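You operate a simulated robot arm through the tools that you are given. There is no shell and no other tool.

The job below is to be done with a simulated robot arm. You get a single attempt, and the scene is never put back.

TASK
Put things in order on the top of the right back desk. At the end: the cream resistor block from the top of the right back desk is on the yellow sensor box; the battery pack from the top of the right back desk stands on top of the blue block; the silver short steel nut is on the silver steel plate; the red sign (marked "HOLD") from the top of the right back desk is on the small black tub; whatever was shut is shut again. Leave all else as you found it, and nothing knocked over.

Only the result counts: the job must be done as asked and must still hold three seconds after the hand-in. Knocking over, shifting, dropping, spilling or breaking anything else fails it.

THE ROBOT
A 6-joint arm with a two-finger gripper, fixed in place. Base frame: the origin is at the foot of the arm, x ahead of it, y to its left, z up; the work surface is at about z = 0. Lengths are in m, angles in degrees, forces in N, time in s.
With the tool pointing down near the work surface it reaches from about 0.24 to 0.62 m from the base axis. Its first joint turns from -66.0 to 66.0 degrees. Payload 1.37 kg.
The TCP is the grasp point between the finger pads, 0.022 m short of the fingertips. In the tool frame z runs along the fingers and y along their closing line. The gripper opens to 0.092 m. The gripper's body begins 0.065 m behind the TCP.
Orientation is that of the tool frame in the base frame, as a unit quaternion [x, y, z, w]. With the fingers straight down and closing along the base's y, the tool's x points along the base's -x, its y along +y and its z along -z.

THE INTERFACE
- The arm moves only by the tool apply_moves. Its argument "targets" is a list of rows, each an object of numbers (a shift or turn left out is 0, a gripper value left out holds the last): "x", "y", "z": the shift along the tool's x, y, z in m; "ax", "ay", "az": the turn, a rotation vector about the tool's x, y, z in degrees. In form: [{"x": .., "y": .., "z": .., "ax": .., "ay": .., "az": ..}, ...]. A call has 1 to 20 rows; each row is the pose to reach, as a shift and turn from the pose commanded when the call began, along the tool's axes at that moment. "grip" is the finger opening in m, from 0 to 0.092, set as the call begins (left out, the last holds). Rows are played at 5 a second. More than 0.05 m and 8.6 degrees between two rows, or a gripper value outside its range, and nothing of the call is played. Where a pose cannot be reached the arm comes as near as it can. A force on the tool above 40 N (or 10 N above the force at the start of the call, whichever is more), or a blocked arm, ends the call early, and 0.2 s more pass. Each finger halts on what it meets, pressing with about 26 N; the grip force reading is that of the motor and also rises with nothing between the fingers. The clock runs only during rows and for 0.2 s after the last one: add rows that repeat a pose to give the fingers time. The reply holds the time, the measured pose of the TCP, the force on the tool along the base axes, the opening and the grip force, in the units named above and with some noise, with the torque about the TCP (base axes, N m) and any sound that the robot's microphone picked up.
- Cameras (640 x 400 px; columns grow to the right, rows downward): "scene" is fixed at [0.041, -0.4383, 0.5847]; the picture's right is [0.70, -0.71, 0.00], its down [-0.42, -0.41, -0.81] and it looks along [0.58, 0.57, -0.58] (base axes); focal length 341 px, centre (320, 200). "wrist" rides on the gripper at [0.071, 0.019, -0.102] in the tool frame; the picture's right is [-0.26, 0.97, 0.00], its down [-0.75, -0.20, -0.62] and it looks along [-0.60, -0.16, 0.78] (tool axes); focal length 280 px, centre (320, 200). There is no depth. A picture from a camera that has moved, and an enlarged one, comes with that camera's place and axes in the base frame and with its lens.
- capture(camera): a new picture of that camera. No time passes.
- enlarge(camera, box): a new picture of the part [left, top, right, bottom] of that camera's present view, enlarged. No time passes.
- sign_off(): hands the job in; it is judged then, once.

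Places have to be worked out from the pictures, the camera data and where the tool is seen. Open the gripper and draw the arm clear of the work before you hand the job in, unless the task says otherwise.

The tools are called after ">>>" as a command line: name --argument value ..., lists and objects as JSON in quotes. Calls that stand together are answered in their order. apply_moves: Moves the arm, as the interface text tells. Its arguments: {"type":"object","properties":{"targets":{"type":"array","items":{"type":"object","properties":{"x":{"type":"number"},"y":{"type":"number"},"z":{"type":"number"},"ax":{"type":"number"},"ay":{"type":"number"},"az":{"type":"number"}}}},"grip":{"type":"number"}},"required":["targets"]} The other tools are called the same way: capture (camera) takes a picture; enlarge (camera, box) takes an enlarged picture of a part of a camera's view; sign_off () hands the job in.

At the start:

```text
clock: 0.0
ee_pos: [0.3662, 0.1031, 0.3076]
ee_rot: [0.0, 1.0, 0.0, 0.002]
force: [0.0, 0.3, -0.3]
moment: [0.03, -0.04, 0.0]
grip_width: 0.0921
finger_force: 0.0
```

scene: 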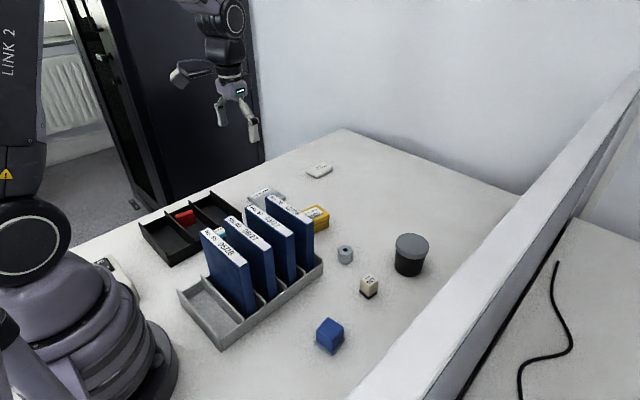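
wrist: 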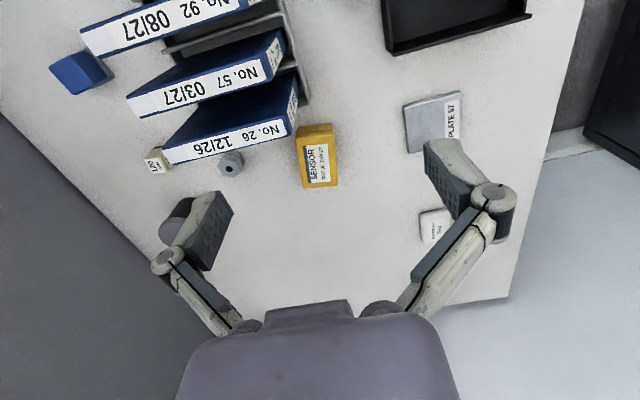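

I'll start by looking closely at the scene from both cameras to identify the objects.

>>> enlarge --camera "scene" --box '[120, 130, 300, 280]'

>>> enlarge --camera "scene" --box '[240, 140, 460, 360]'

>>> enlarge --camera "wrist" --box '[380, 0, 560, 260]'

>>> enlarge --camera "wrist" --box '[40, 0, 360, 200]'

>>> enlarge --camera "scene" --box '[60, 180, 200, 320]'

```text
2.67 times, centred on (210, 205) of scene
camera zoom: at [0.041, -0.4383, 0.5847], right [0.7, -0.71, 0.0], down [-0.42, -0.41, -0.81], along [0.58, 0.57, -0.58], focal length 909 px, centre (613, 187)
```

zoom: 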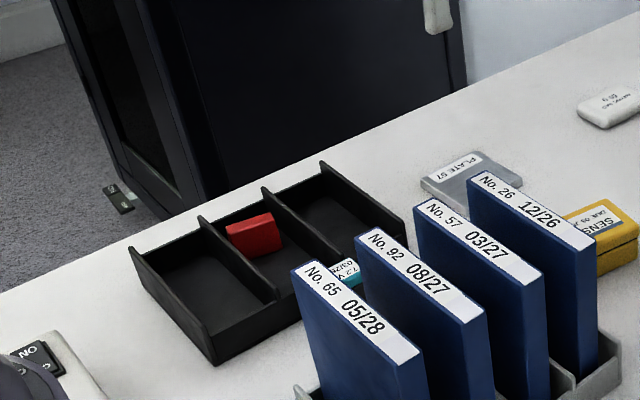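

```text
1.82 times, centred on (350, 250) of scene
camera zoom: at [0.041, -0.4383, 0.5847], right [0.7, -0.71, 0.0], down [-0.42, -0.41, -0.81], along [0.58, 0.57, -0.58], focal length 620 px, centre (266, 109)
```

zoom: 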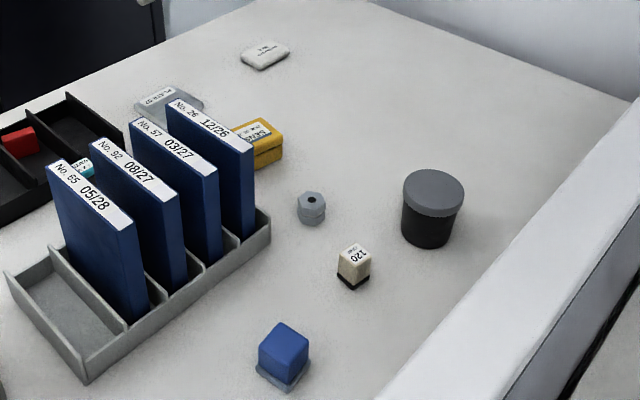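

```text
1.54 times, centred on (470, 130) of wrist
camera zoom: at [0.2973, 0.1217, 0.4072], right [0.26, 0.97, 0.0], down [0.75, -0.2, 0.63], along [0.6, -0.16, -0.78], focal length 431 px, centre (89, 308)
```

zoom: 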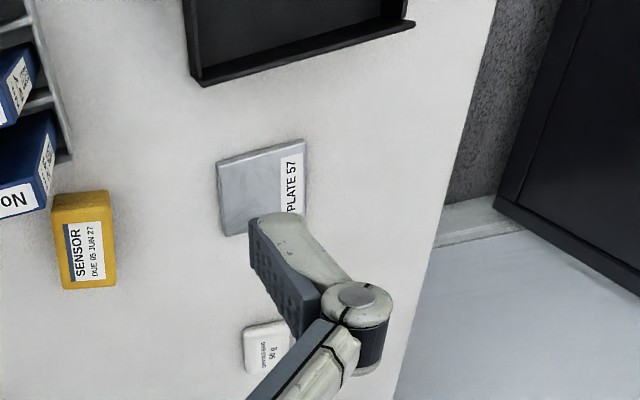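

```text
2.00 times, centred on (200, 100) of wrist
camera zoom: at [0.2973, 0.1217, 0.4072], right [0.26, 0.97, 0.0], down [0.75, -0.2, 0.63], along [0.6, -0.16, -0.78], focal length 561 px, centre (560, 400)
```

zoom: 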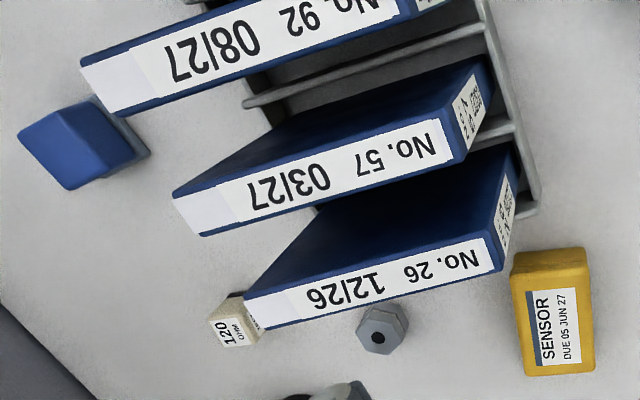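

```text
2.86 times, centred on (130, 250) of scene
camera zoom: at [0.041, -0.4383, 0.5847], right [0.7, -0.71, 0.0], down [-0.42, -0.41, -0.81], along [0.58, 0.57, -0.58], focal length 974 px, centre (863, 57)
```

zoom: 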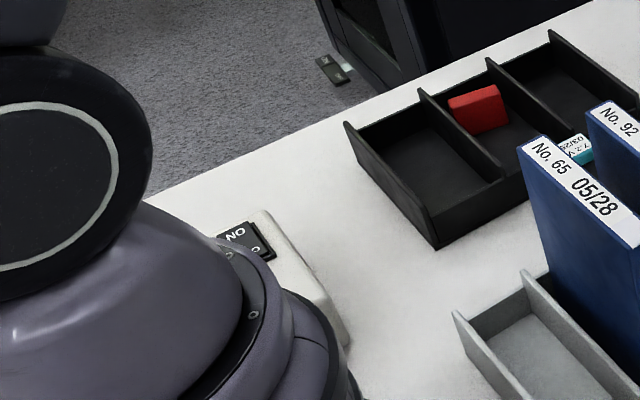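

The picture suggests the red sign is in the black tray and the battery pack is tucked between the tray and the binder rack. I'll turn the wrist about 90° high above everything, so the wrist camera looks towards +y at those two.

>>> apply_moves --targets '[{"x": 0.006, "az": -8}, {"x": 0.012, "az": -16}, {"x": 0.018, "az": -24}, {"x": 0.024, "az": -32}, {"x": 0.03, "az": -40}, {"x": 0.036, "az": -48}, {"x": 0.042, "az": -56}, {"x": 0.048, "az": -64}, {"x": 0.054, "az": -72}, {"x": 0.06, "az": -80}, {"x": 0.066, "az": -88}, {"x": 0.066, "az": -90}]' --grip 0.092

>>> capture --camera "wrist"

>>> capture --camera "scene"

```text
clock: 2.6
ee_pos: [0.3011, 0.1018, 0.307]
ee_rot: [0.708, -0.706, 0.0, -0.001]
force: [0.7, -0.1, 0.6]
moment: [0.0, 0.0, 0.01]
grip_width: 0.092
finger_force: 0.1
```

```text
taken
camera wrist: at [0.2837, 0.0313, 0.4076], right [-0.97, 0.26, 0.0], down [0.2, 0.75, 0.63], along [0.16, 0.6, -0.78], focal length 280 px, centre (320, 200)
```

wrist: 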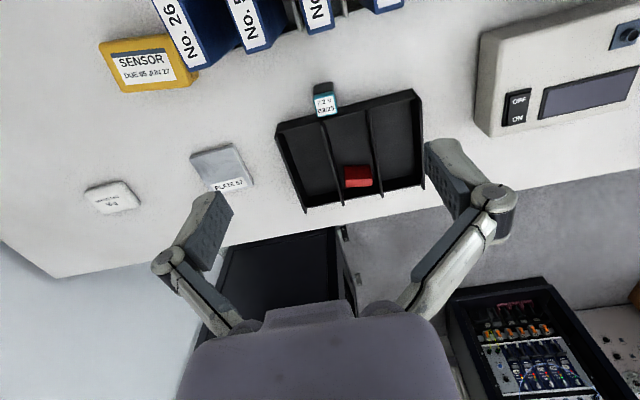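

```text
taken
```

scene: 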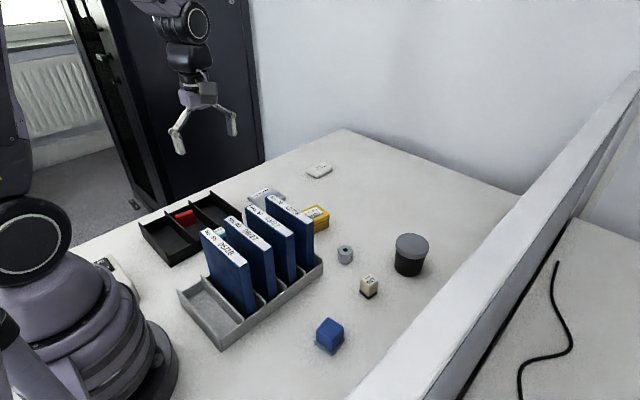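

>>> enlarge --camera "wrist" --box '[260, 60, 440, 220]'

>>> enlarge --camera "wrist" --box '[290, 70, 370, 130]'

>>> enlarge --camera "wrist" --box '[330, 150, 390, 200]'

>>> enlarge --camera "scene" --box '[130, 180, 270, 270]'

>>> enlarge --camera "wrist" --box '[440, 0, 640, 150]'

```text
2.50 times, centred on (350, 140) of wrist
camera zoom: at [0.2837, 0.0313, 0.4076], right [-0.97, 0.26, 0.0], down [0.2, 0.75, 0.63], along [0.16, 0.6, -0.78], focal length 701 px, centre (245, 350)
```

zoom: 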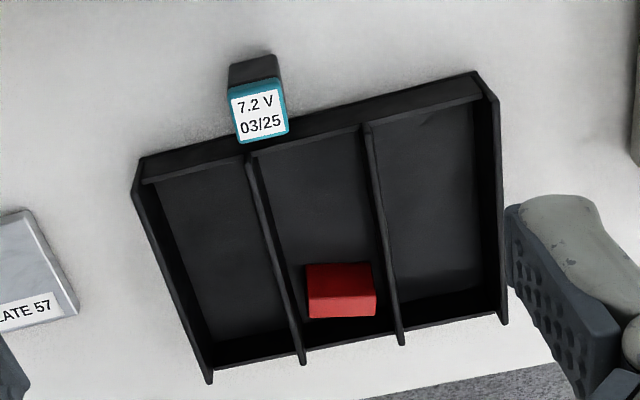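

```text
6.67 times, centred on (330, 100) of wrist
camera zoom: at [0.2837, 0.0313, 0.4076], right [-0.97, 0.26, 0.0], down [0.2, 0.75, 0.63], along [0.16, 0.6, -0.78], focal length 1869 px, centre (253, 867)
```

zoom: 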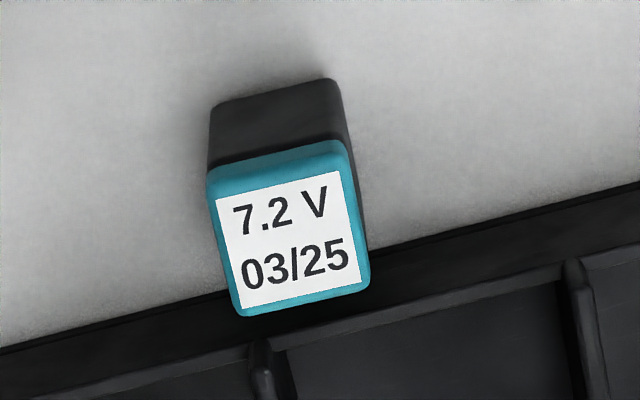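

```text
8.00 times, centred on (360, 175) of wrist
camera zoom: at [0.2837, 0.0313, 0.4076], right [-0.97, 0.26, 0.0], down [0.2, 0.75, 0.63], along [0.16, 0.6, -0.78], focal length 2243 px, centre (0, 400)
```

zoom: 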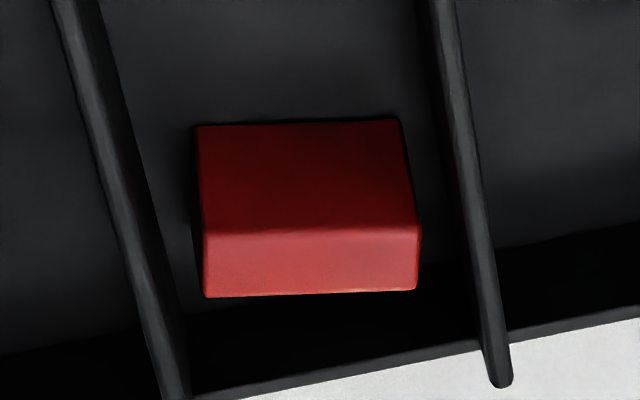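

```text
4.44 times, centred on (200, 225) of scene
camera zoom: at [0.041, -0.4383, 0.5847], right [0.7, -0.71, 0.0], down [-0.42, -0.41, -0.81], along [0.58, 0.57, -0.58], focal length 1516 px, centre (853, 89)
```

zoom: 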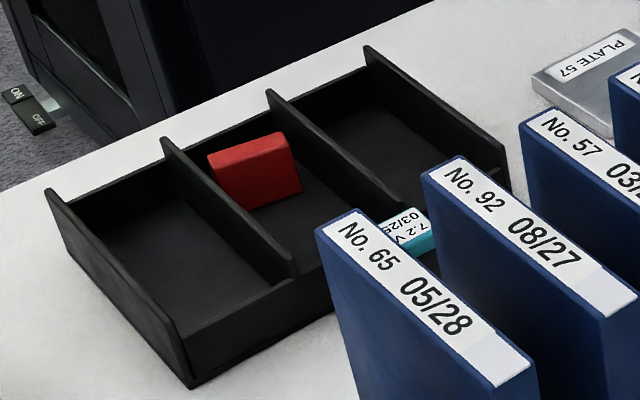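

```text
2.67 times, centred on (540, 75) of wrist
camera zoom: at [0.2837, 0.0313, 0.4076], right [-0.97, 0.26, 0.0], down [0.2, 0.75, 0.63], along [0.16, 0.6, -0.78], focal length 748 px, centre (-267, 533)
```

zoom: 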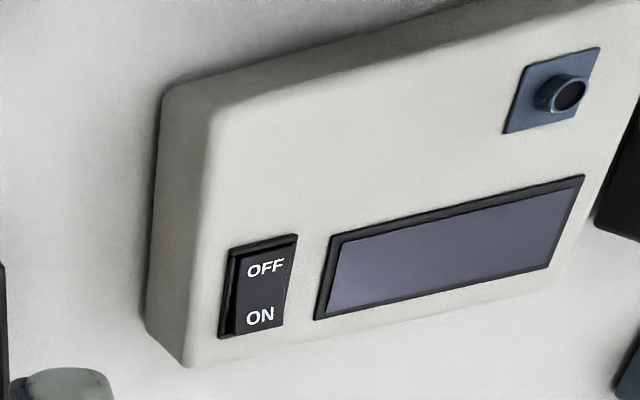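

The battery (about 26×28×42 mm) stands beside the tray at roughly (0.31, 0.16). The red sign stands in the middle compartment at roughly (0.29, 0.29). I'll move closer to get accurate geometry of the tray, sign and battery.

>>> apply_moves --targets '[{"x": -0.025, "y": 0.002, "z": 0.025}, {"x": -0.05, "y": 0.004, "z": 0.05}, {"x": -0.075, "y": 0.007, "z": 0.075}, {"x": -0.1, "y": 0.01, "z": 0.1}]'

>>> capture --camera "wrist"

>>> enlarge --camera "wrist" --box '[230, 40, 430, 180]'

>>> capture --camera "scene"

```text
clock: 3.6
ee_pos: [0.291, 0.204, 0.2073]
ee_rot: [0.707, -0.707, 0.001, 0.0]
force: [0.2, -0.7, -0.1]
moment: [0.01, 0.0, -0.01]
grip_width: 0.0919
finger_force: 0.0
```

```text
taken
camera wrist: at [0.2734, 0.1322, 0.3079], right [-0.97, 0.26, 0.0], down [0.2, 0.75, 0.63], along [0.16, 0.6, -0.78], focal length 280 px, centre (320, 200)
```

wrist: 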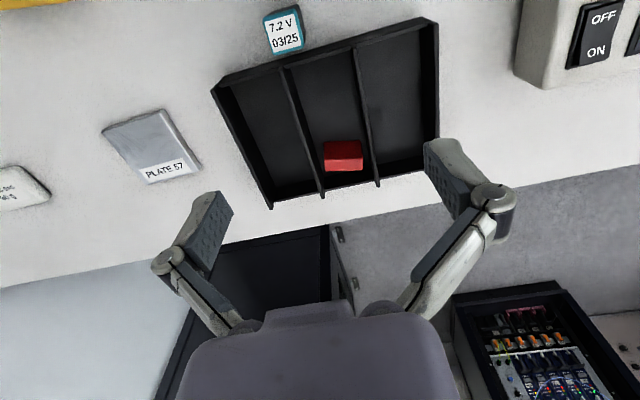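

```text
2.86 times, centred on (330, 110) of wrist
camera zoom: at [0.2734, 0.1322, 0.3079], right [-0.97, 0.26, 0.0], down [0.2, 0.75, 0.63], along [0.16, 0.6, -0.78], focal length 801 px, centre (291, 457)
```

zoom: 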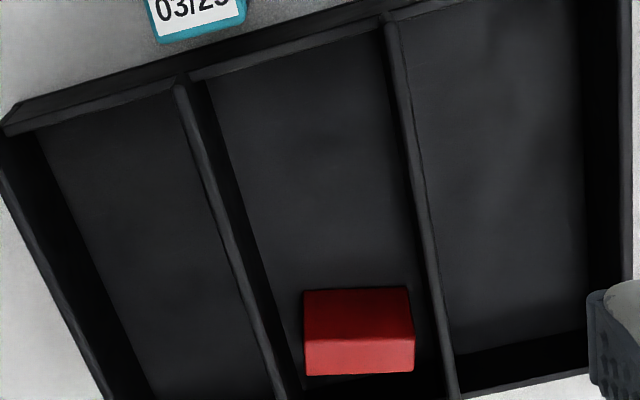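

```text
taken
```

scene: 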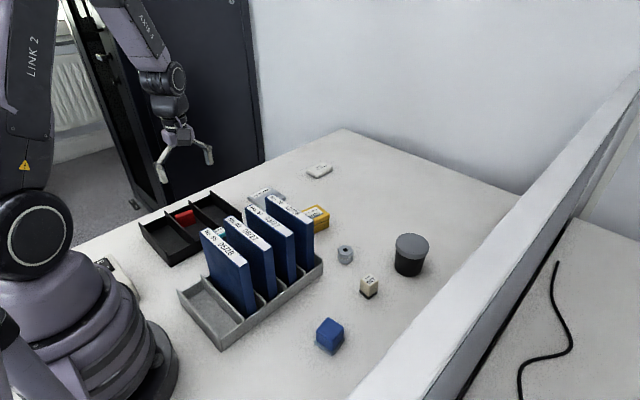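

The geometry looks workable: the sign has a yaw of about -12° with roughly 25 mm of room behind it, and the battery is nearly aligned, with its ±x sides free. I'll start with the battery and hover above its estimated centre (0.311, 0.161) to check alignment.

>>> apply_moves --targets '[{"x": 0.015, "y": -0.007, "z": 0.025, "az": 1}, {"x": 0.03, "y": -0.014, "z": 0.05, "az": 2}, {"x": 0.043, "y": -0.02, "z": 0.075, "az": 3}, {"x": 0.043, "y": -0.02, "z": 0.087, "az": 3}]'

>>> capture --camera "wrist"

>>> enlarge --camera "wrist" --box '[220, 30, 420, 190]'

>>> enlarge --camera "scene" --box '[120, 100, 280, 260]'

```text
clock: 4.6
ee_pos: [0.3106, 0.1582, 0.1197]
ee_rot: [-0.689, 0.725, -0.001, 0.001]
force: [0.3, 0.1, -0.7]
moment: [0.01, -0.02, -0.02]
grip_width: 0.0919
finger_force: 0.0
```

```text
taken
camera wrist: at [0.2889, 0.0891, 0.2203], right [-0.95, 0.31, 0.0], down [0.24, 0.74, 0.63], along [0.2, 0.59, -0.78], focal length 280 px, centre (320, 200)
```

wrist: 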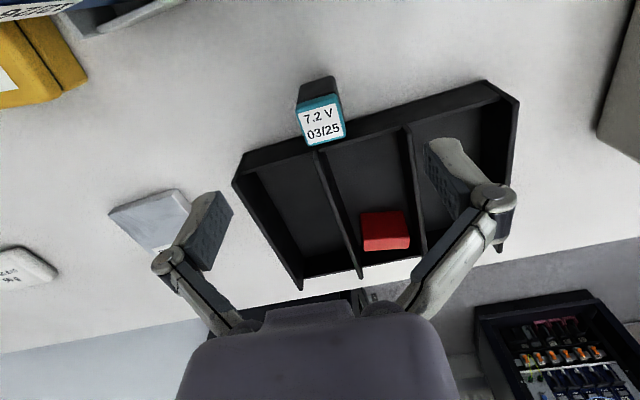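

```text
2.50 times, centred on (320, 110) of wrist
camera zoom: at [0.2889, 0.0891, 0.2203], right [-0.95, 0.31, 0.0], down [0.24, 0.74, 0.63], along [0.2, 0.59, -0.78], focal length 701 px, centre (320, 425)
```

zoom: 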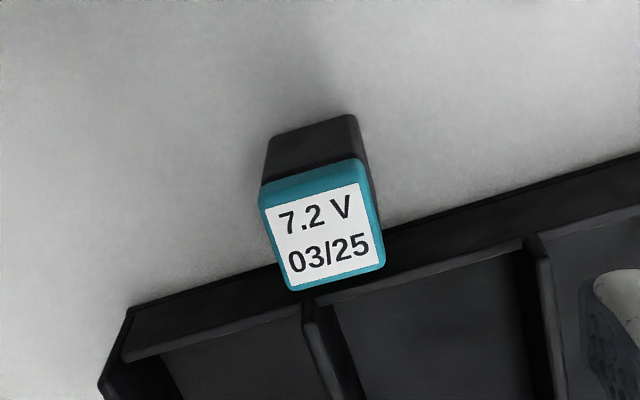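

```text
2.50 times, centred on (200, 180) of scene
camera zoom: at [0.041, -0.4383, 0.5847], right [0.7, -0.71, 0.0], down [-0.42, -0.41, -0.81], along [0.58, 0.57, -0.58], focal length 853 px, centre (620, 250)
```

zoom: 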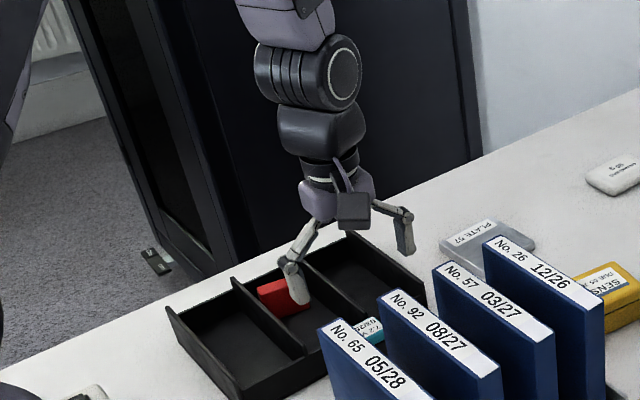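

The battery centre works out at about (0.3115, 0.1615) with a yaw of -4° and a top at about z = 0.043; the TCP is within 2–3 mm of it. I'll narrow the opening to 0.06 and go straight down around the battery's ±x sides.

>>> apply_moves --targets '[{"x": -0.0025, "z": 0.02, "az": 1}, {"x": -0.0025, "z": 0.04, "az": 1}, {"x": -0.0025, "z": 0.06, "az": 1}, {"x": -0.0025, "z": 0.078, "az": 1}, {"x": -0.0025, "z": 0.09, "az": 1}, {"x": -0.0025, "z": 0.09, "az": 1}]' --grip 0.06

>>> capture --camera "wrist"

```text
clock: 6.0
ee_pos: [0.3105, 0.1614, 0.0276]
ee_rot: [-0.682, 0.731, 0.0, 0.001]
force: [0.2, 0.7, -0.5]
moment: [-0.01, 0.01, -0.02]
grip_width: 0.06
finger_force: 0.0
```

```text
taken
camera wrist: at [0.288, 0.0919, 0.1295], right [-0.94, 0.33, 0.0], down [0.26, 0.74, 0.63], along [0.21, 0.59, -0.78], focal length 280 px, centre (320, 200)
```

wrist: 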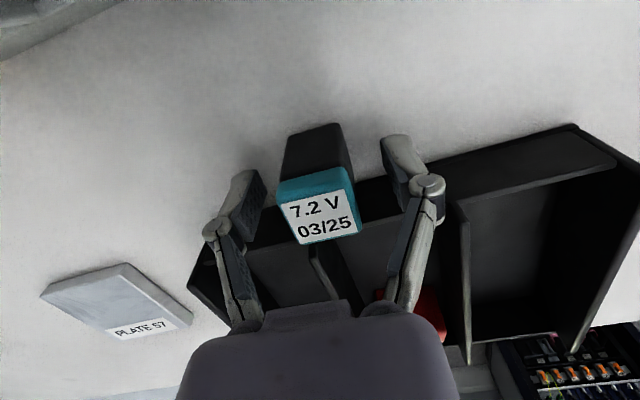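

The battery sits centred between the fingers. Closing the gripper now.

>>> apply_moves --targets '[{"z": 0}, {"z": 0}, {"z": 0}, {"z": 0}, {"z": 0}, {"z": 0}]' --grip 0.01

>>> capture --camera "wrist"

```text
clock: 7.4
ee_pos: [0.311, 0.1628, 0.0284]
ee_rot: [-0.682, 0.731, -0.001, 0.001]
force: [-0.4, -0.8, 0.6]
moment: [0.0, 0.01, 0.0]
grip_width: 0.0273
finger_force: 26.4
```

```text
taken
camera wrist: at [0.2879, 0.092, 0.1297], right [-0.94, 0.33, 0.0], down [0.26, 0.74, 0.63], along [0.21, 0.59, -0.78], focal length 280 px, centre (320, 200)
```

wrist: 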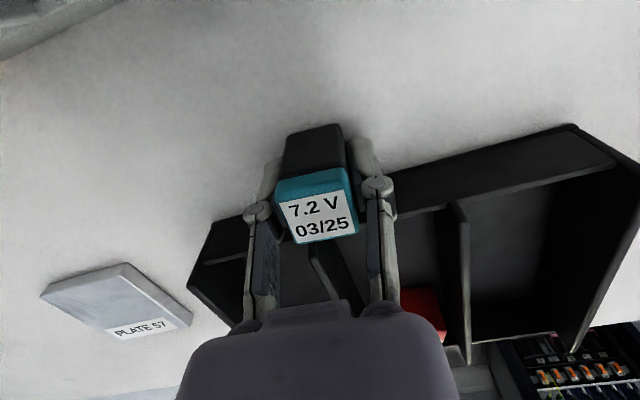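

Battery gripped (width 27 mm, 26 N). Lifting straight up to z≈0.25, well above the 0.16 m high binders.

>>> apply_moves --targets '[{"z": -0.01}, {"z": -0.03}, {"z": -0.06}, {"z": -0.1}, {"z": -0.14}, {"z": -0.18}, {"z": -0.22}]'

>>> capture --camera "scene"

>>> capture --camera "wrist"

```text
clock: 9.0
ee_pos: [0.309, 0.1623, 0.2506]
ee_rot: [-0.682, 0.731, 0.0, 0.001]
force: [0.2, -0.3, -0.3]
moment: [0.03, 0.02, -0.02]
grip_width: 0.0272
finger_force: 26.1
```

```text
taken
```

scene: 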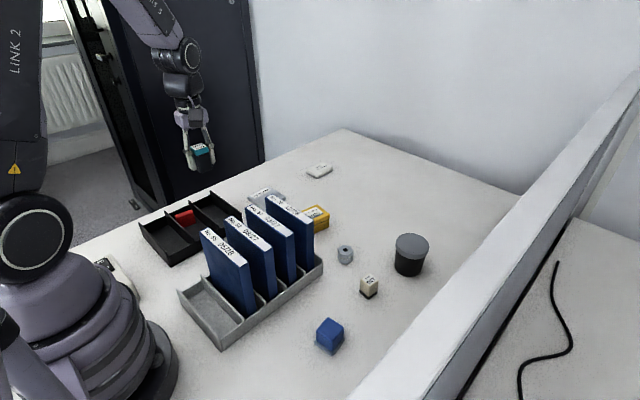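

```text
taken
camera wrist: at [0.2857, 0.0929, 0.3515], right [-0.94, 0.33, 0.0], down [0.26, 0.74, 0.63], along [0.21, 0.59, -0.78], focal length 280 px, centre (320, 200)
```

wrist: 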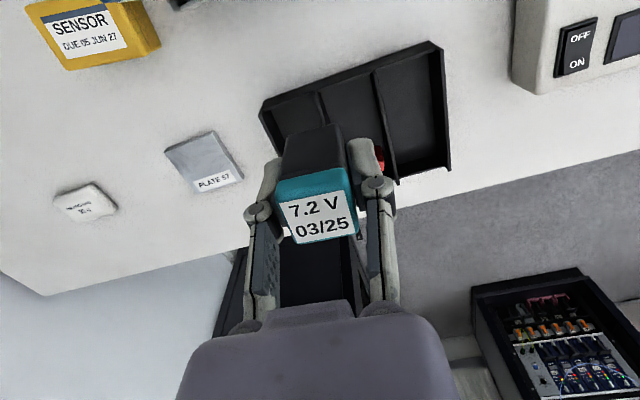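

Lifted cleanly. Now traversing at constant height over the rack towards the blue block at roughly (0.312, -0.197).

>>> apply_moves --targets '[{"x": 0.0358, "y": -0.0028}, {"x": 0.0716, "y": -0.0055}, {"x": 0.1074, "y": -0.0083}, {"x": 0.1432, "y": -0.011}, {"x": 0.179, "y": -0.0138}, {"x": 0.2148, "y": -0.0166}, {"x": 0.2506, "y": -0.0193}, {"x": 0.2864, "y": -0.0221}, {"x": 0.3222, "y": -0.0248}, {"x": 0.358, "y": -0.0276}, {"x": 0.358, "y": -0.0276}]'

>>> capture --camera "wrist"

>>> capture --camera "scene"

>>> enlarge --camera "wrist" --box '[240, 0, 440, 160]'

```text
clock: 11.4
ee_pos: [0.3125, -0.1971, 0.2498]
ee_rot: [-0.682, 0.731, 0.0, 0.0]
force: [0.2, -0.7, -0.7]
moment: [-0.01, 0.02, -0.01]
grip_width: 0.0271
finger_force: 26.0
```

```text
taken
camera wrist: at [0.2907, -0.2666, 0.3506], right [-0.94, 0.33, 0.0], down [0.26, 0.74, 0.63], along [0.21, 0.59, -0.78], focal length 280 px, centre (320, 200)
```

wrist: 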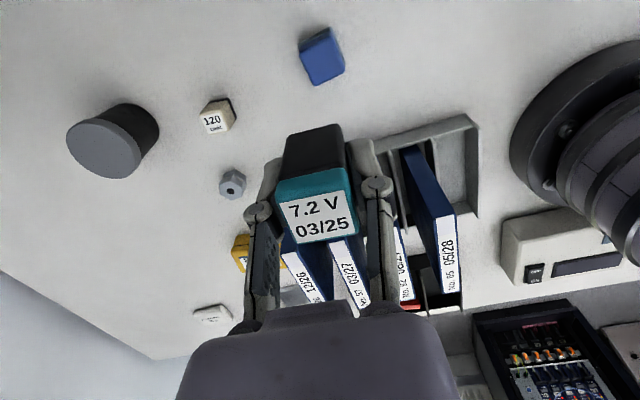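

```text
taken
```

scene: 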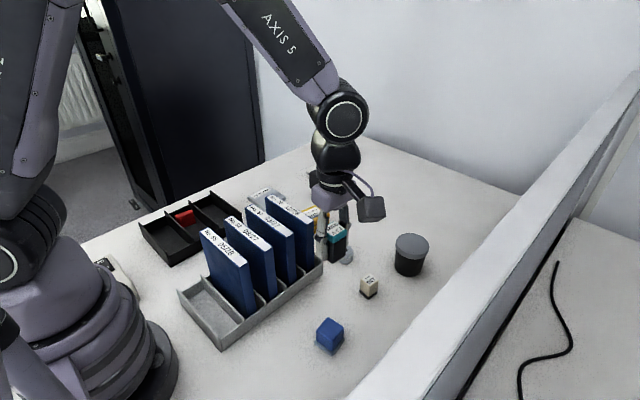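

```text
2.50 times, centred on (340, 80) of wrist
camera zoom: at [0.2907, -0.2666, 0.3506], right [-0.94, 0.33, 0.0], down [0.26, 0.74, 0.63], along [0.21, 0.59, -0.78], focal length 701 px, centre (270, 500)
```

zoom: 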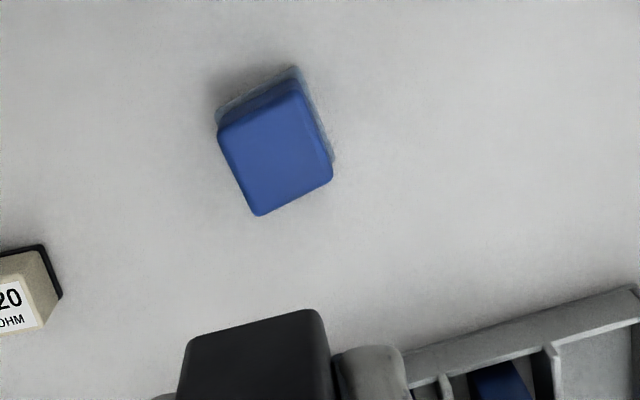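

The blue block is visible right below; estimated centre ≈(0.310, -0.200), about 35 mm square. I'll take an enlarged scene view to pin down its top height before lowering.

>>> enlarge --camera "scene" --box '[300, 305, 364, 365]'

>>> enlarge --camera "scene" --box '[380, 220, 444, 290]'

>>> enlarge --camera "wrist" --box '[40, 80, 260, 280]'

```text
6.67 times, centred on (332, 335) of scene
camera zoom: at [0.041, -0.4383, 0.5847], right [0.7, -0.71, 0.0], down [-0.42, -0.41, -0.81], along [0.58, 0.57, -0.58], focal length 2274 px, centre (240, -700)
```

zoom: 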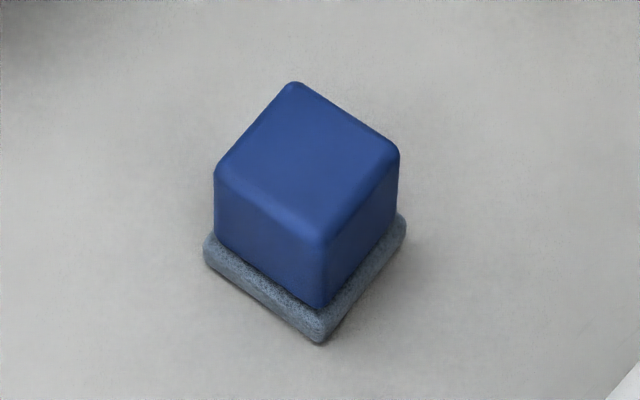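

```text
5.71 times, centred on (412, 255) of scene
camera zoom: at [0.041, -0.4383, 0.5847], right [0.7, -0.71, 0.0], down [-0.42, -0.41, -0.81], along [0.58, 0.57, -0.58], focal length 1949 px, centre (-206, -114)
```

zoom: 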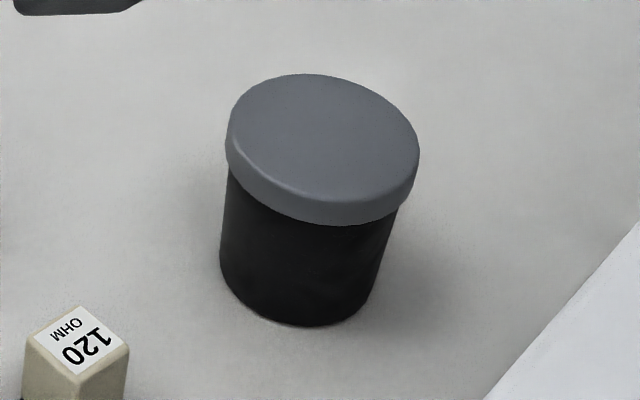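

```text
2.00 times, centred on (150, 180) of wrist
camera zoom: at [0.2907, -0.2666, 0.3506], right [-0.94, 0.33, 0.0], down [0.26, 0.74, 0.63], along [0.21, 0.59, -0.78], focal length 561 px, centre (660, 240)
```

zoom: 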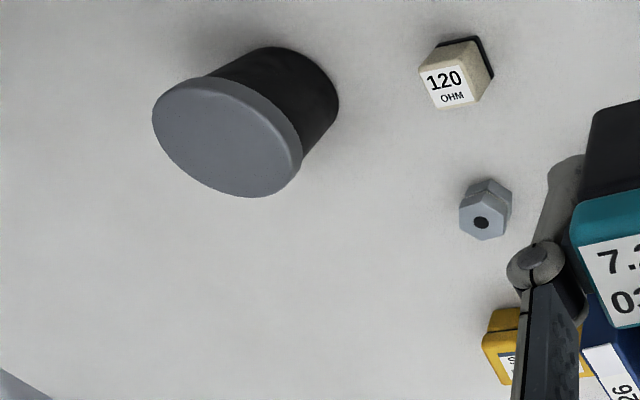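

The block sits on a thin pad with its top at z ≈ 0.046, centre ≈ (0.310, -0.201), yaw ≈ +7°. I'll align the battery over it and lower to leave ~30 mm clearance, then check.

>>> apply_moves --targets '[{"x": 0.001, "y": 0.001, "z": 0.03, "az": -4}, {"x": 0.002, "y": 0.002, "z": 0.06, "az": -8}, {"x": 0.004, "y": 0.0043, "z": 0.09, "az": -11}, {"x": 0.004, "y": 0.0043, "z": 0.12, "az": -11}, {"x": 0.004, "y": 0.0043, "z": 0.145, "az": -11}, {"x": 0.004, "y": 0.0043, "z": 0.145, "az": -11}]'

>>> capture --camera "wrist"

>>> enlarge --camera "wrist" --box '[240, 40, 400, 160]'

>>> enlarge --camera "scene" --box '[280, 240, 400, 370]'

```text
clock: 12.8
ee_pos: [0.3096, -0.2007, 0.106]
ee_rot: [0.749, -0.662, 0.001, 0.0]
force: [-0.8, -0.6, -1.0]
moment: [-0.01, -0.02, 0.02]
grip_width: 0.0273
finger_force: 25.8
```

```text
taken
camera wrist: at [0.301, -0.2734, 0.2061], right [-0.99, 0.14, 0.0], down [0.11, 0.77, 0.63], along [0.09, 0.62, -0.78], focal length 280 px, centre (320, 200)
```

wrist: 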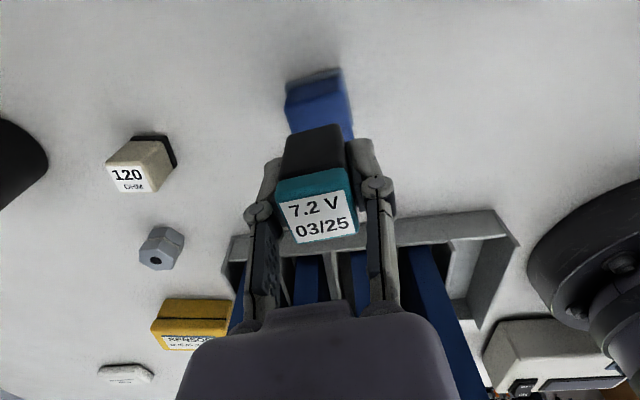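

```text
3.33 times, centred on (320, 100) of wrist
camera zoom: at [0.301, -0.2734, 0.2061], right [-0.99, 0.14, 0.0], down [0.11, 0.77, 0.63], along [0.09, 0.62, -0.78], focal length 935 px, centre (320, 533)
```

zoom: 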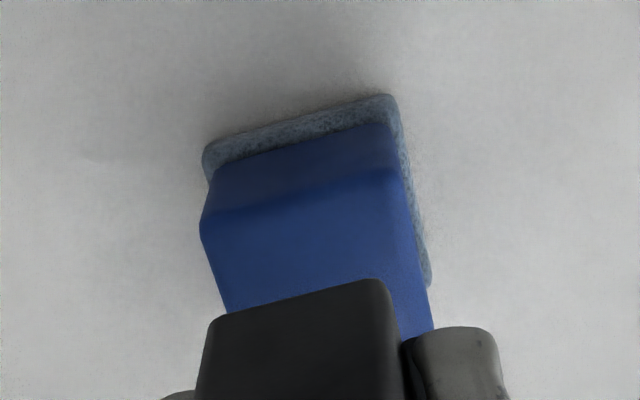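

```text
3.08 times, centred on (340, 305) of scene
camera zoom: at [0.041, -0.4383, 0.5847], right [0.7, -0.71, 0.0], down [-0.42, -0.41, -0.81], along [0.58, 0.57, -0.58], focal length 1049 px, centre (258, -123)
```

zoom: 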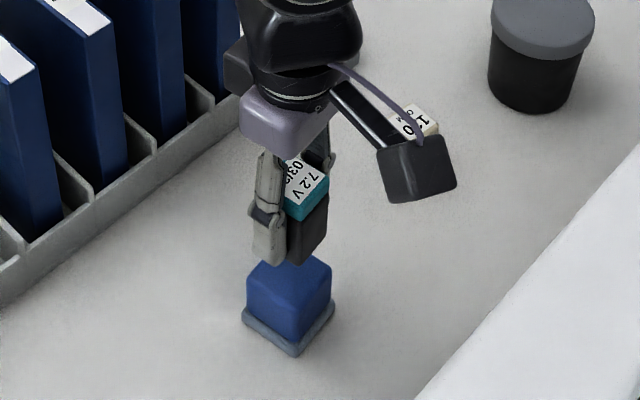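

Battery is aligned to within ~2 mm of the block centre. Small correction, then lower to just above the block top.

>>> apply_moves --targets '[{"x": 0.002, "y": 0.0015, "z": 0.008}, {"x": 0.002, "y": 0.0015, "z": 0.016}, {"x": 0.002, "y": 0.0015, "z": 0.022}, {"x": 0.002, "y": 0.0015, "z": 0.026}, {"x": 0.002, "y": 0.0015, "z": 0.026}]'

>>> enlarge --camera "scene" --box '[290, 270, 370, 360]'

>>> enlarge --camera "wrist" --box '[240, 60, 400, 180]'

```text
clock: 14.0
ee_pos: [0.308, -0.2029, 0.0786]
ee_rot: [0.749, -0.663, 0.0, 0.0]
force: [0.3, -0.2, -0.9]
moment: [0.03, 0.01, -0.03]
grip_width: 0.0271
finger_force: 26.2
```

```text
4.44 times, centred on (330, 315) of scene
camera zoom: at [0.041, -0.4383, 0.5847], right [0.7, -0.71, 0.0], down [-0.42, -0.41, -0.81], along [0.58, 0.57, -0.58], focal length 1516 px, centre (276, -311)
```

zoom: 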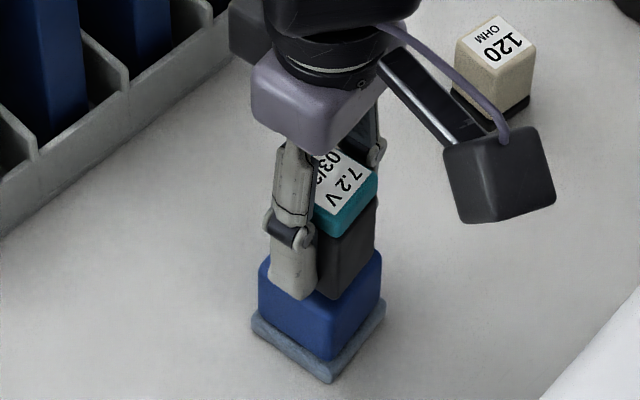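

```text
3.33 times, centred on (320, 120) of wrist
camera zoom: at [0.2995, -0.2759, 0.1792], right [-0.99, 0.14, 0.0], down [0.11, 0.77, 0.63], along [0.09, 0.62, -0.78], focal length 935 px, centre (320, 467)
```

zoom: 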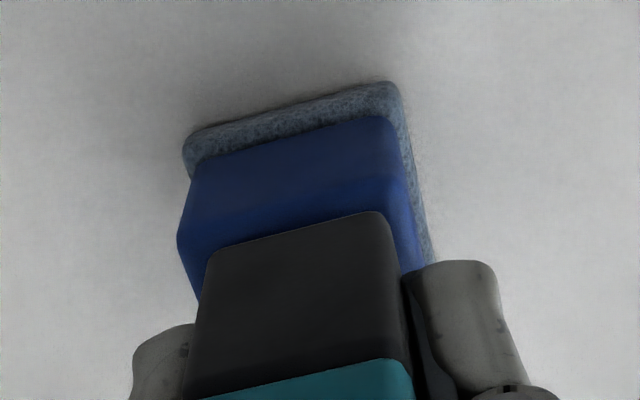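

Battery is centred over the block with ~3 mm to go. Lowering in 1 mm steps and watching the force.

>>> apply_moves --targets '[{"z": 0.001}, {"z": 0.002}, {"z": 0.003}, {"z": 0.003}]'

```text
clock: 15.0
ee_pos: [0.3081, -0.2032, 0.0764]
ee_rot: [0.749, -0.663, 0.001, -0.001]
force: [0.2, -0.3, 0.0]
moment: [-0.04, 0.0, 0.0]
grip_width: 0.0272
finger_force: 26.0
```

>>> apply_moves --targets '[{"z": 0.001}, {"z": 0.002}, {"z": 0.002}]'

>>> enlarge --camera "scene" --box '[300, 280, 364, 360]'

```text
clock: 15.8
ee_pos: [0.3092, -0.2022, 0.0734]
ee_rot: [0.749, -0.662, 0.001, -0.001]
force: [0.2, -0.4, -0.4]
moment: [0.01, -0.02, 0.01]
grip_width: 0.027
finger_force: 26.0
```

```text
5.00 times, centred on (332, 320) of scene
camera zoom: at [0.041, -0.4383, 0.5847], right [0.7, -0.71, 0.0], down [-0.42, -0.41, -0.81], along [0.58, 0.57, -0.58], focal length 1705 px, centre (260, -400)
```

zoom: 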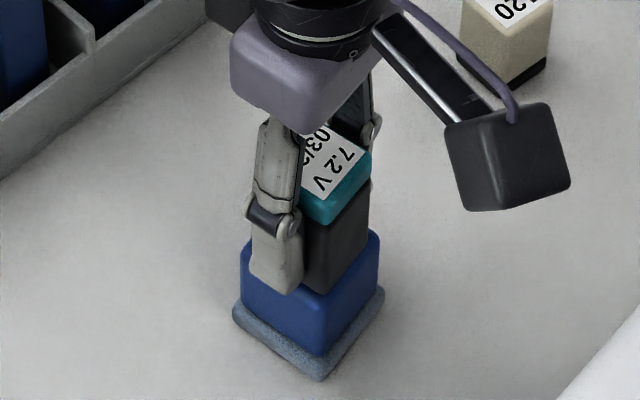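

No contact yet; continuing down gently.

>>> apply_moves --targets '[{"z": 0.001}, {"z": 0.001}]'

```text
clock: 16.4
ee_pos: [0.3086, -0.2022, 0.0736]
ee_rot: [0.749, -0.663, 0.0, 0.0]
force: [-1.1, 0.6, 11.5]
moment: [-0.01, 0.1, 0.0]
grip_width: 0.0274
finger_force: 26.2
```

Contact at 11.5 N — the battery is resting on the block. Backing off slightly and opening the gripper.

>>> apply_moves --targets '[{"z": -0.0008}, {"z": -0.0008}]'

>>> apply_moves --targets '[{"z": 0}, {"z": 0}, {"z": 0}, {"z": 0}]' --grip 0.05

>>> enlarge --camera "scene" --box '[300, 280, 364, 360]'

>>> capture --camera "wrist"

```text
clock: 17.0
ee_pos: [0.3083, -0.2023, 0.0729]
ee_rot: [0.748, -0.664, 0.0, -0.001]
force: [0.2, 0.2, -0.9]
moment: [0.01, -0.01, 0.0]
grip_width: 0.027
finger_force: 25.9
```

```text
clock: 18.0
ee_pos: [0.3091, -0.2036, 0.0744]
ee_rot: [0.749, -0.663, 0.001, 0.0]
force: [-0.3, 0.1, 0.2]
moment: [0.0, -0.01, 0.01]
grip_width: 0.0501
finger_force: 0.0
```

```text
5.00 times, centred on (332, 320) of scene
camera zoom: at [0.041, -0.4383, 0.5847], right [0.7, -0.71, 0.0], down [-0.42, -0.41, -0.81], along [0.58, 0.57, -0.58], focal length 1705 px, centre (260, -400)
```

zoom: 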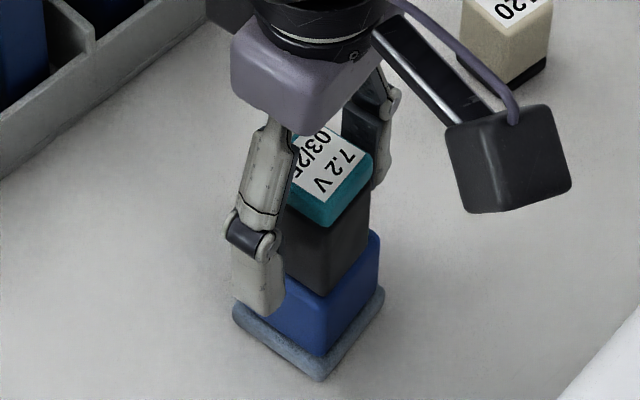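

```text
taken
camera wrist: at [0.2991, -0.2754, 0.174], right [-0.99, 0.14, 0.0], down [0.11, 0.77, 0.63], along [0.09, 0.62, -0.78], focal length 280 px, centre (320, 200)
```

wrist: 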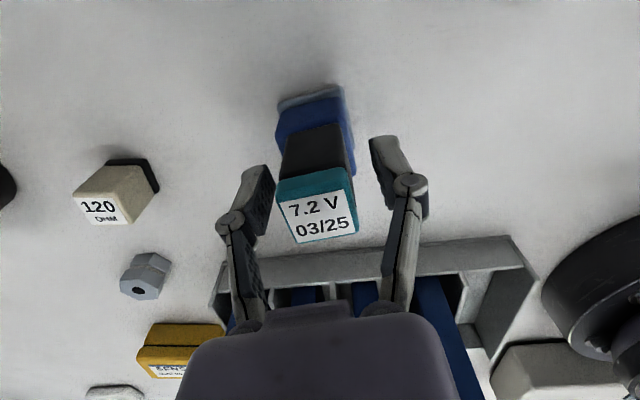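

Battery stands squarely on the block. Raising straight up and then hovering over the resistor block near (0.455, -0.177).

>>> apply_moves --targets '[{"z": -0.02}, {"z": -0.05}, {"z": -0.09}, {"z": -0.12}, {"x": -0.0019, "y": -0.0369, "z": -0.12}, {"x": -0.0038, "y": -0.0738, "z": -0.12}, {"x": -0.0057, "y": -0.1107, "z": -0.11}, {"x": -0.0076, "y": -0.1477, "z": -0.1}, {"x": -0.0076, "y": -0.1477, "z": -0.1}]'

>>> capture --camera "wrist"

>>> enlarge --camera "wrist" --box '[240, 30, 400, 150]'

>>> enlarge --camera "scene" --box '[290, 250, 400, 360]'

```text
clock: 20.0
ee_pos: [0.4541, -0.1786, 0.1721]
ee_rot: [0.749, -0.662, 0.0, 0.0]
force: [0.1, -0.8, 0.2]
moment: [-0.02, 0.0, 0.01]
grip_width: 0.0501
finger_force: 0.0
```

```text
taken
camera wrist: at [0.4447, -0.252, 0.2734], right [-0.99, 0.14, 0.0], down [0.11, 0.77, 0.63], along [0.09, 0.62, -0.78], focal length 280 px, centre (320, 200)
```

wrist: 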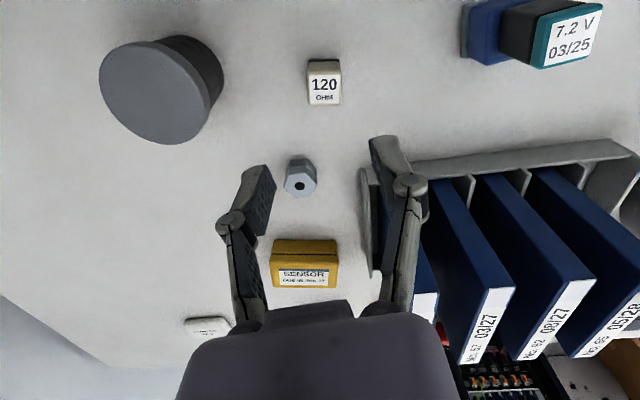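

```text
3.33 times, centred on (320, 90) of wrist
camera zoom: at [0.4447, -0.252, 0.2734], right [-0.99, 0.14, 0.0], down [0.11, 0.77, 0.63], along [0.09, 0.62, -0.78], focal length 935 px, centre (320, 567)
```

zoom: 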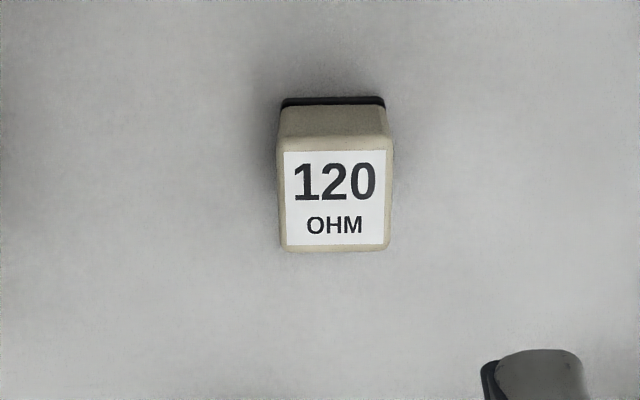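

```text
3.64 times, centred on (345, 305) of scene
camera zoom: at [0.0411, -0.4383, 0.5847], right [0.7, -0.71, 0.0], down [-0.42, -0.41, -0.81], along [0.58, 0.57, -0.58], focal length 1240 px, centre (229, -182)
```

zoom: 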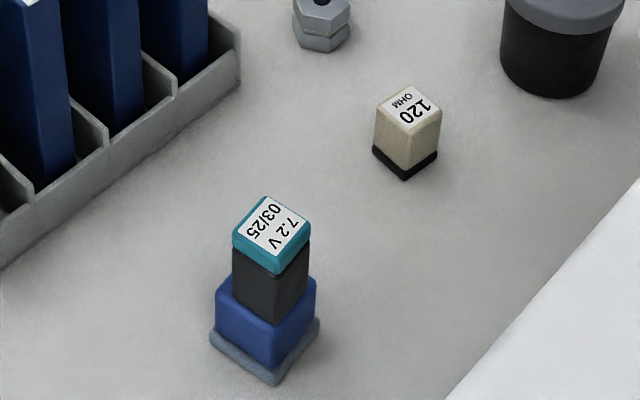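

The resistor is ≈26×25×44 mm at about (0.451, -0.180), yaw ≈ -7°. Aligning the gripper (turn +14°) and descending to an intermediate height to verify.

>>> apply_moves --targets '[{"x": 0.0003, "y": 0.002, "z": 0.03, "az": 7}, {"x": 0.0007, "y": 0.004, "z": 0.06, "az": 14}, {"x": 0.0007, "y": 0.004, "z": 0.09, "az": 14}, {"x": 0.0007, "y": 0.004, "z": 0.09, "az": 14}]' --grip 0.056

>>> capture --camera "wrist"

>>> enlarge --camera "wrist" --box '[220, 50, 420, 210]'

```text
clock: 21.0
ee_pos: [0.4505, -0.1785, 0.0814]
ee_rot: [-0.662, 0.749, -0.001, 0.0]
force: [0.1, 1.3, -0.1]
moment: [-0.02, 0.01, 0.02]
grip_width: 0.0562
finger_force: 0.1
```

```text
taken
camera wrist: at [0.4238, -0.2468, 0.1824], right [-0.93, 0.38, 0.0], down [0.29, 0.72, 0.63], along [0.24, 0.58, -0.78], focal length 280 px, centre (320, 200)
```

wrist: 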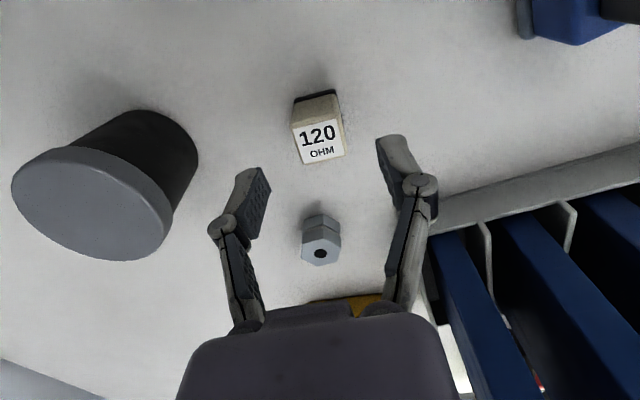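

```text
2.50 times, centred on (320, 130) of wrist
camera zoom: at [0.4238, -0.2468, 0.1824], right [-0.93, 0.38, 0.0], down [0.29, 0.72, 0.63], along [0.24, 0.58, -0.78], focal length 701 px, centre (320, 375)
```

zoom: 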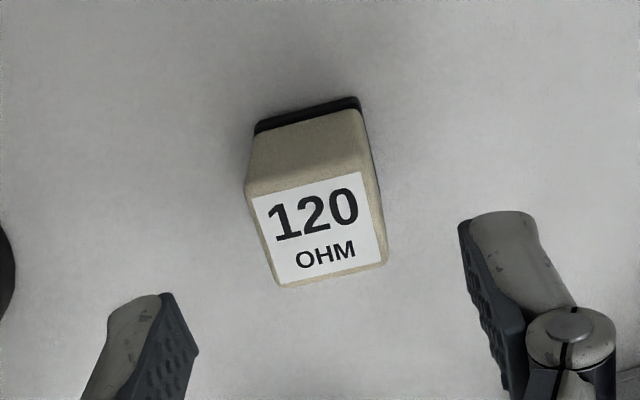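

Alignment confirmed: resistor centre (0.451, -0.180), TCP within 2 mm. Descending to grasp height and closing.

>>> apply_moves --targets '[{"x": 0.0016, "z": 0.02}, {"x": 0.0016, "z": 0.04}, {"x": 0.0016, "z": 0.053}, {"x": 0.0016, "z": 0.053}]'

>>> apply_moves --targets '[{"z": 0}, {"z": 0}, {"z": 0}, {"z": 0}, {"z": 0}, {"z": 0}]' --grip 0.01

>>> capture --camera "wrist"

```text
clock: 22.0
ee_pos: [0.4493, -0.1803, 0.03]
ee_rot: [-0.662, 0.749, 0.0, 0.0]
force: [-1.1, 0.4, 0.0]
moment: [0.01, 0.0, 0.02]
grip_width: 0.0562
finger_force: 0.0
```

```text
clock: 23.4
ee_pos: [0.4479, -0.18, 0.031]
ee_rot: [-0.662, 0.749, -0.001, 0.001]
force: [-0.2, 0.1, 1.6]
moment: [0.0, -0.01, 0.0]
grip_width: 0.027
finger_force: 25.8
```

```text
taken
camera wrist: at [0.4226, -0.2484, 0.1311], right [-0.93, 0.38, 0.0], down [0.29, 0.72, 0.63], along [0.24, 0.58, -0.78], focal length 280 px, centre (320, 200)
```

wrist: 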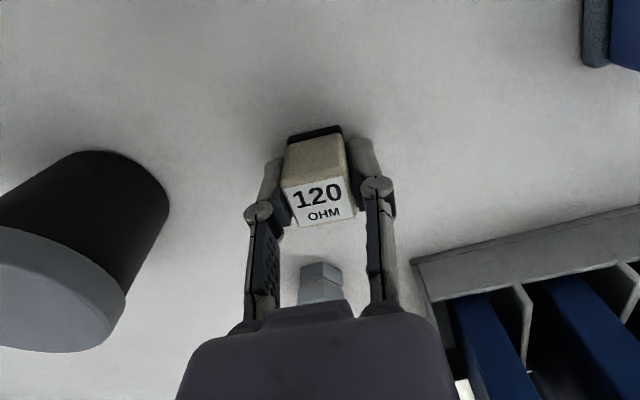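

Resistor gripped (27 mm, 26 N). Lifting to z≈0.21 and moving to hover over the yellow sensor box near (0.542, 0.066).

>>> apply_moves --targets '[{"z": -0.01}, {"z": -0.03}, {"z": -0.07}, {"z": -0.11}, {"z": -0.15}, {"z": -0.18}, {"x": -0.0426, "y": -0.0102, "z": -0.18}, {"x": -0.0851, "y": -0.0204, "z": -0.18}, {"x": -0.1277, "y": -0.0307, "z": -0.18}, {"x": -0.1703, "y": -0.0409, "z": -0.18}, {"x": -0.2128, "y": -0.0511, "z": -0.18}, {"x": -0.2554, "y": -0.0613, "z": -0.18}, {"x": -0.2554, "y": -0.0613, "z": -0.18}]'

>>> capture --camera "wrist"

>>> enlarge --camera "wrist" --box '[240, 20, 400, 140]'

>>> capture --camera "scene"

```text
clock: 26.2
ee_pos: [0.541, 0.0668, 0.2132]
ee_rot: [-0.662, 0.749, -0.001, 0.001]
force: [0.0, -0.4, 0.0]
moment: [-0.05, -0.04, -0.04]
grip_width: 0.0271
finger_force: 25.5
```

```text
taken
camera wrist: at [0.5149, -0.0021, 0.3133], right [-0.93, 0.38, 0.0], down [0.29, 0.72, 0.63], along [0.24, 0.58, -0.78], focal length 280 px, centre (320, 200)
```

wrist: 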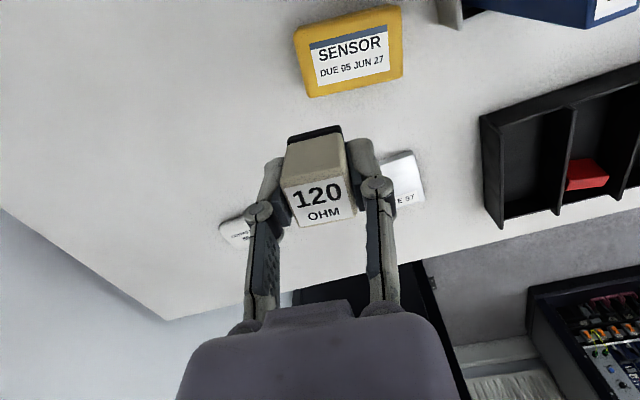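

```text
3.33 times, centred on (320, 80) of wrist
camera zoom: at [0.5149, -0.0021, 0.3133], right [-0.93, 0.38, 0.0], down [0.29, 0.72, 0.63], along [0.24, 0.58, -0.78], focal length 935 px, centre (320, 600)
```

zoom: 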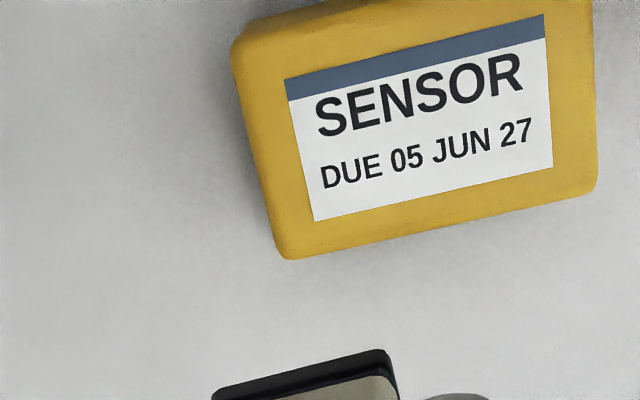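

```text
taken
```

scene: 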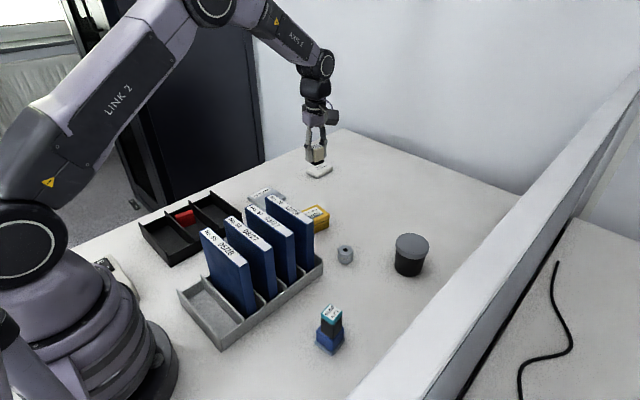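

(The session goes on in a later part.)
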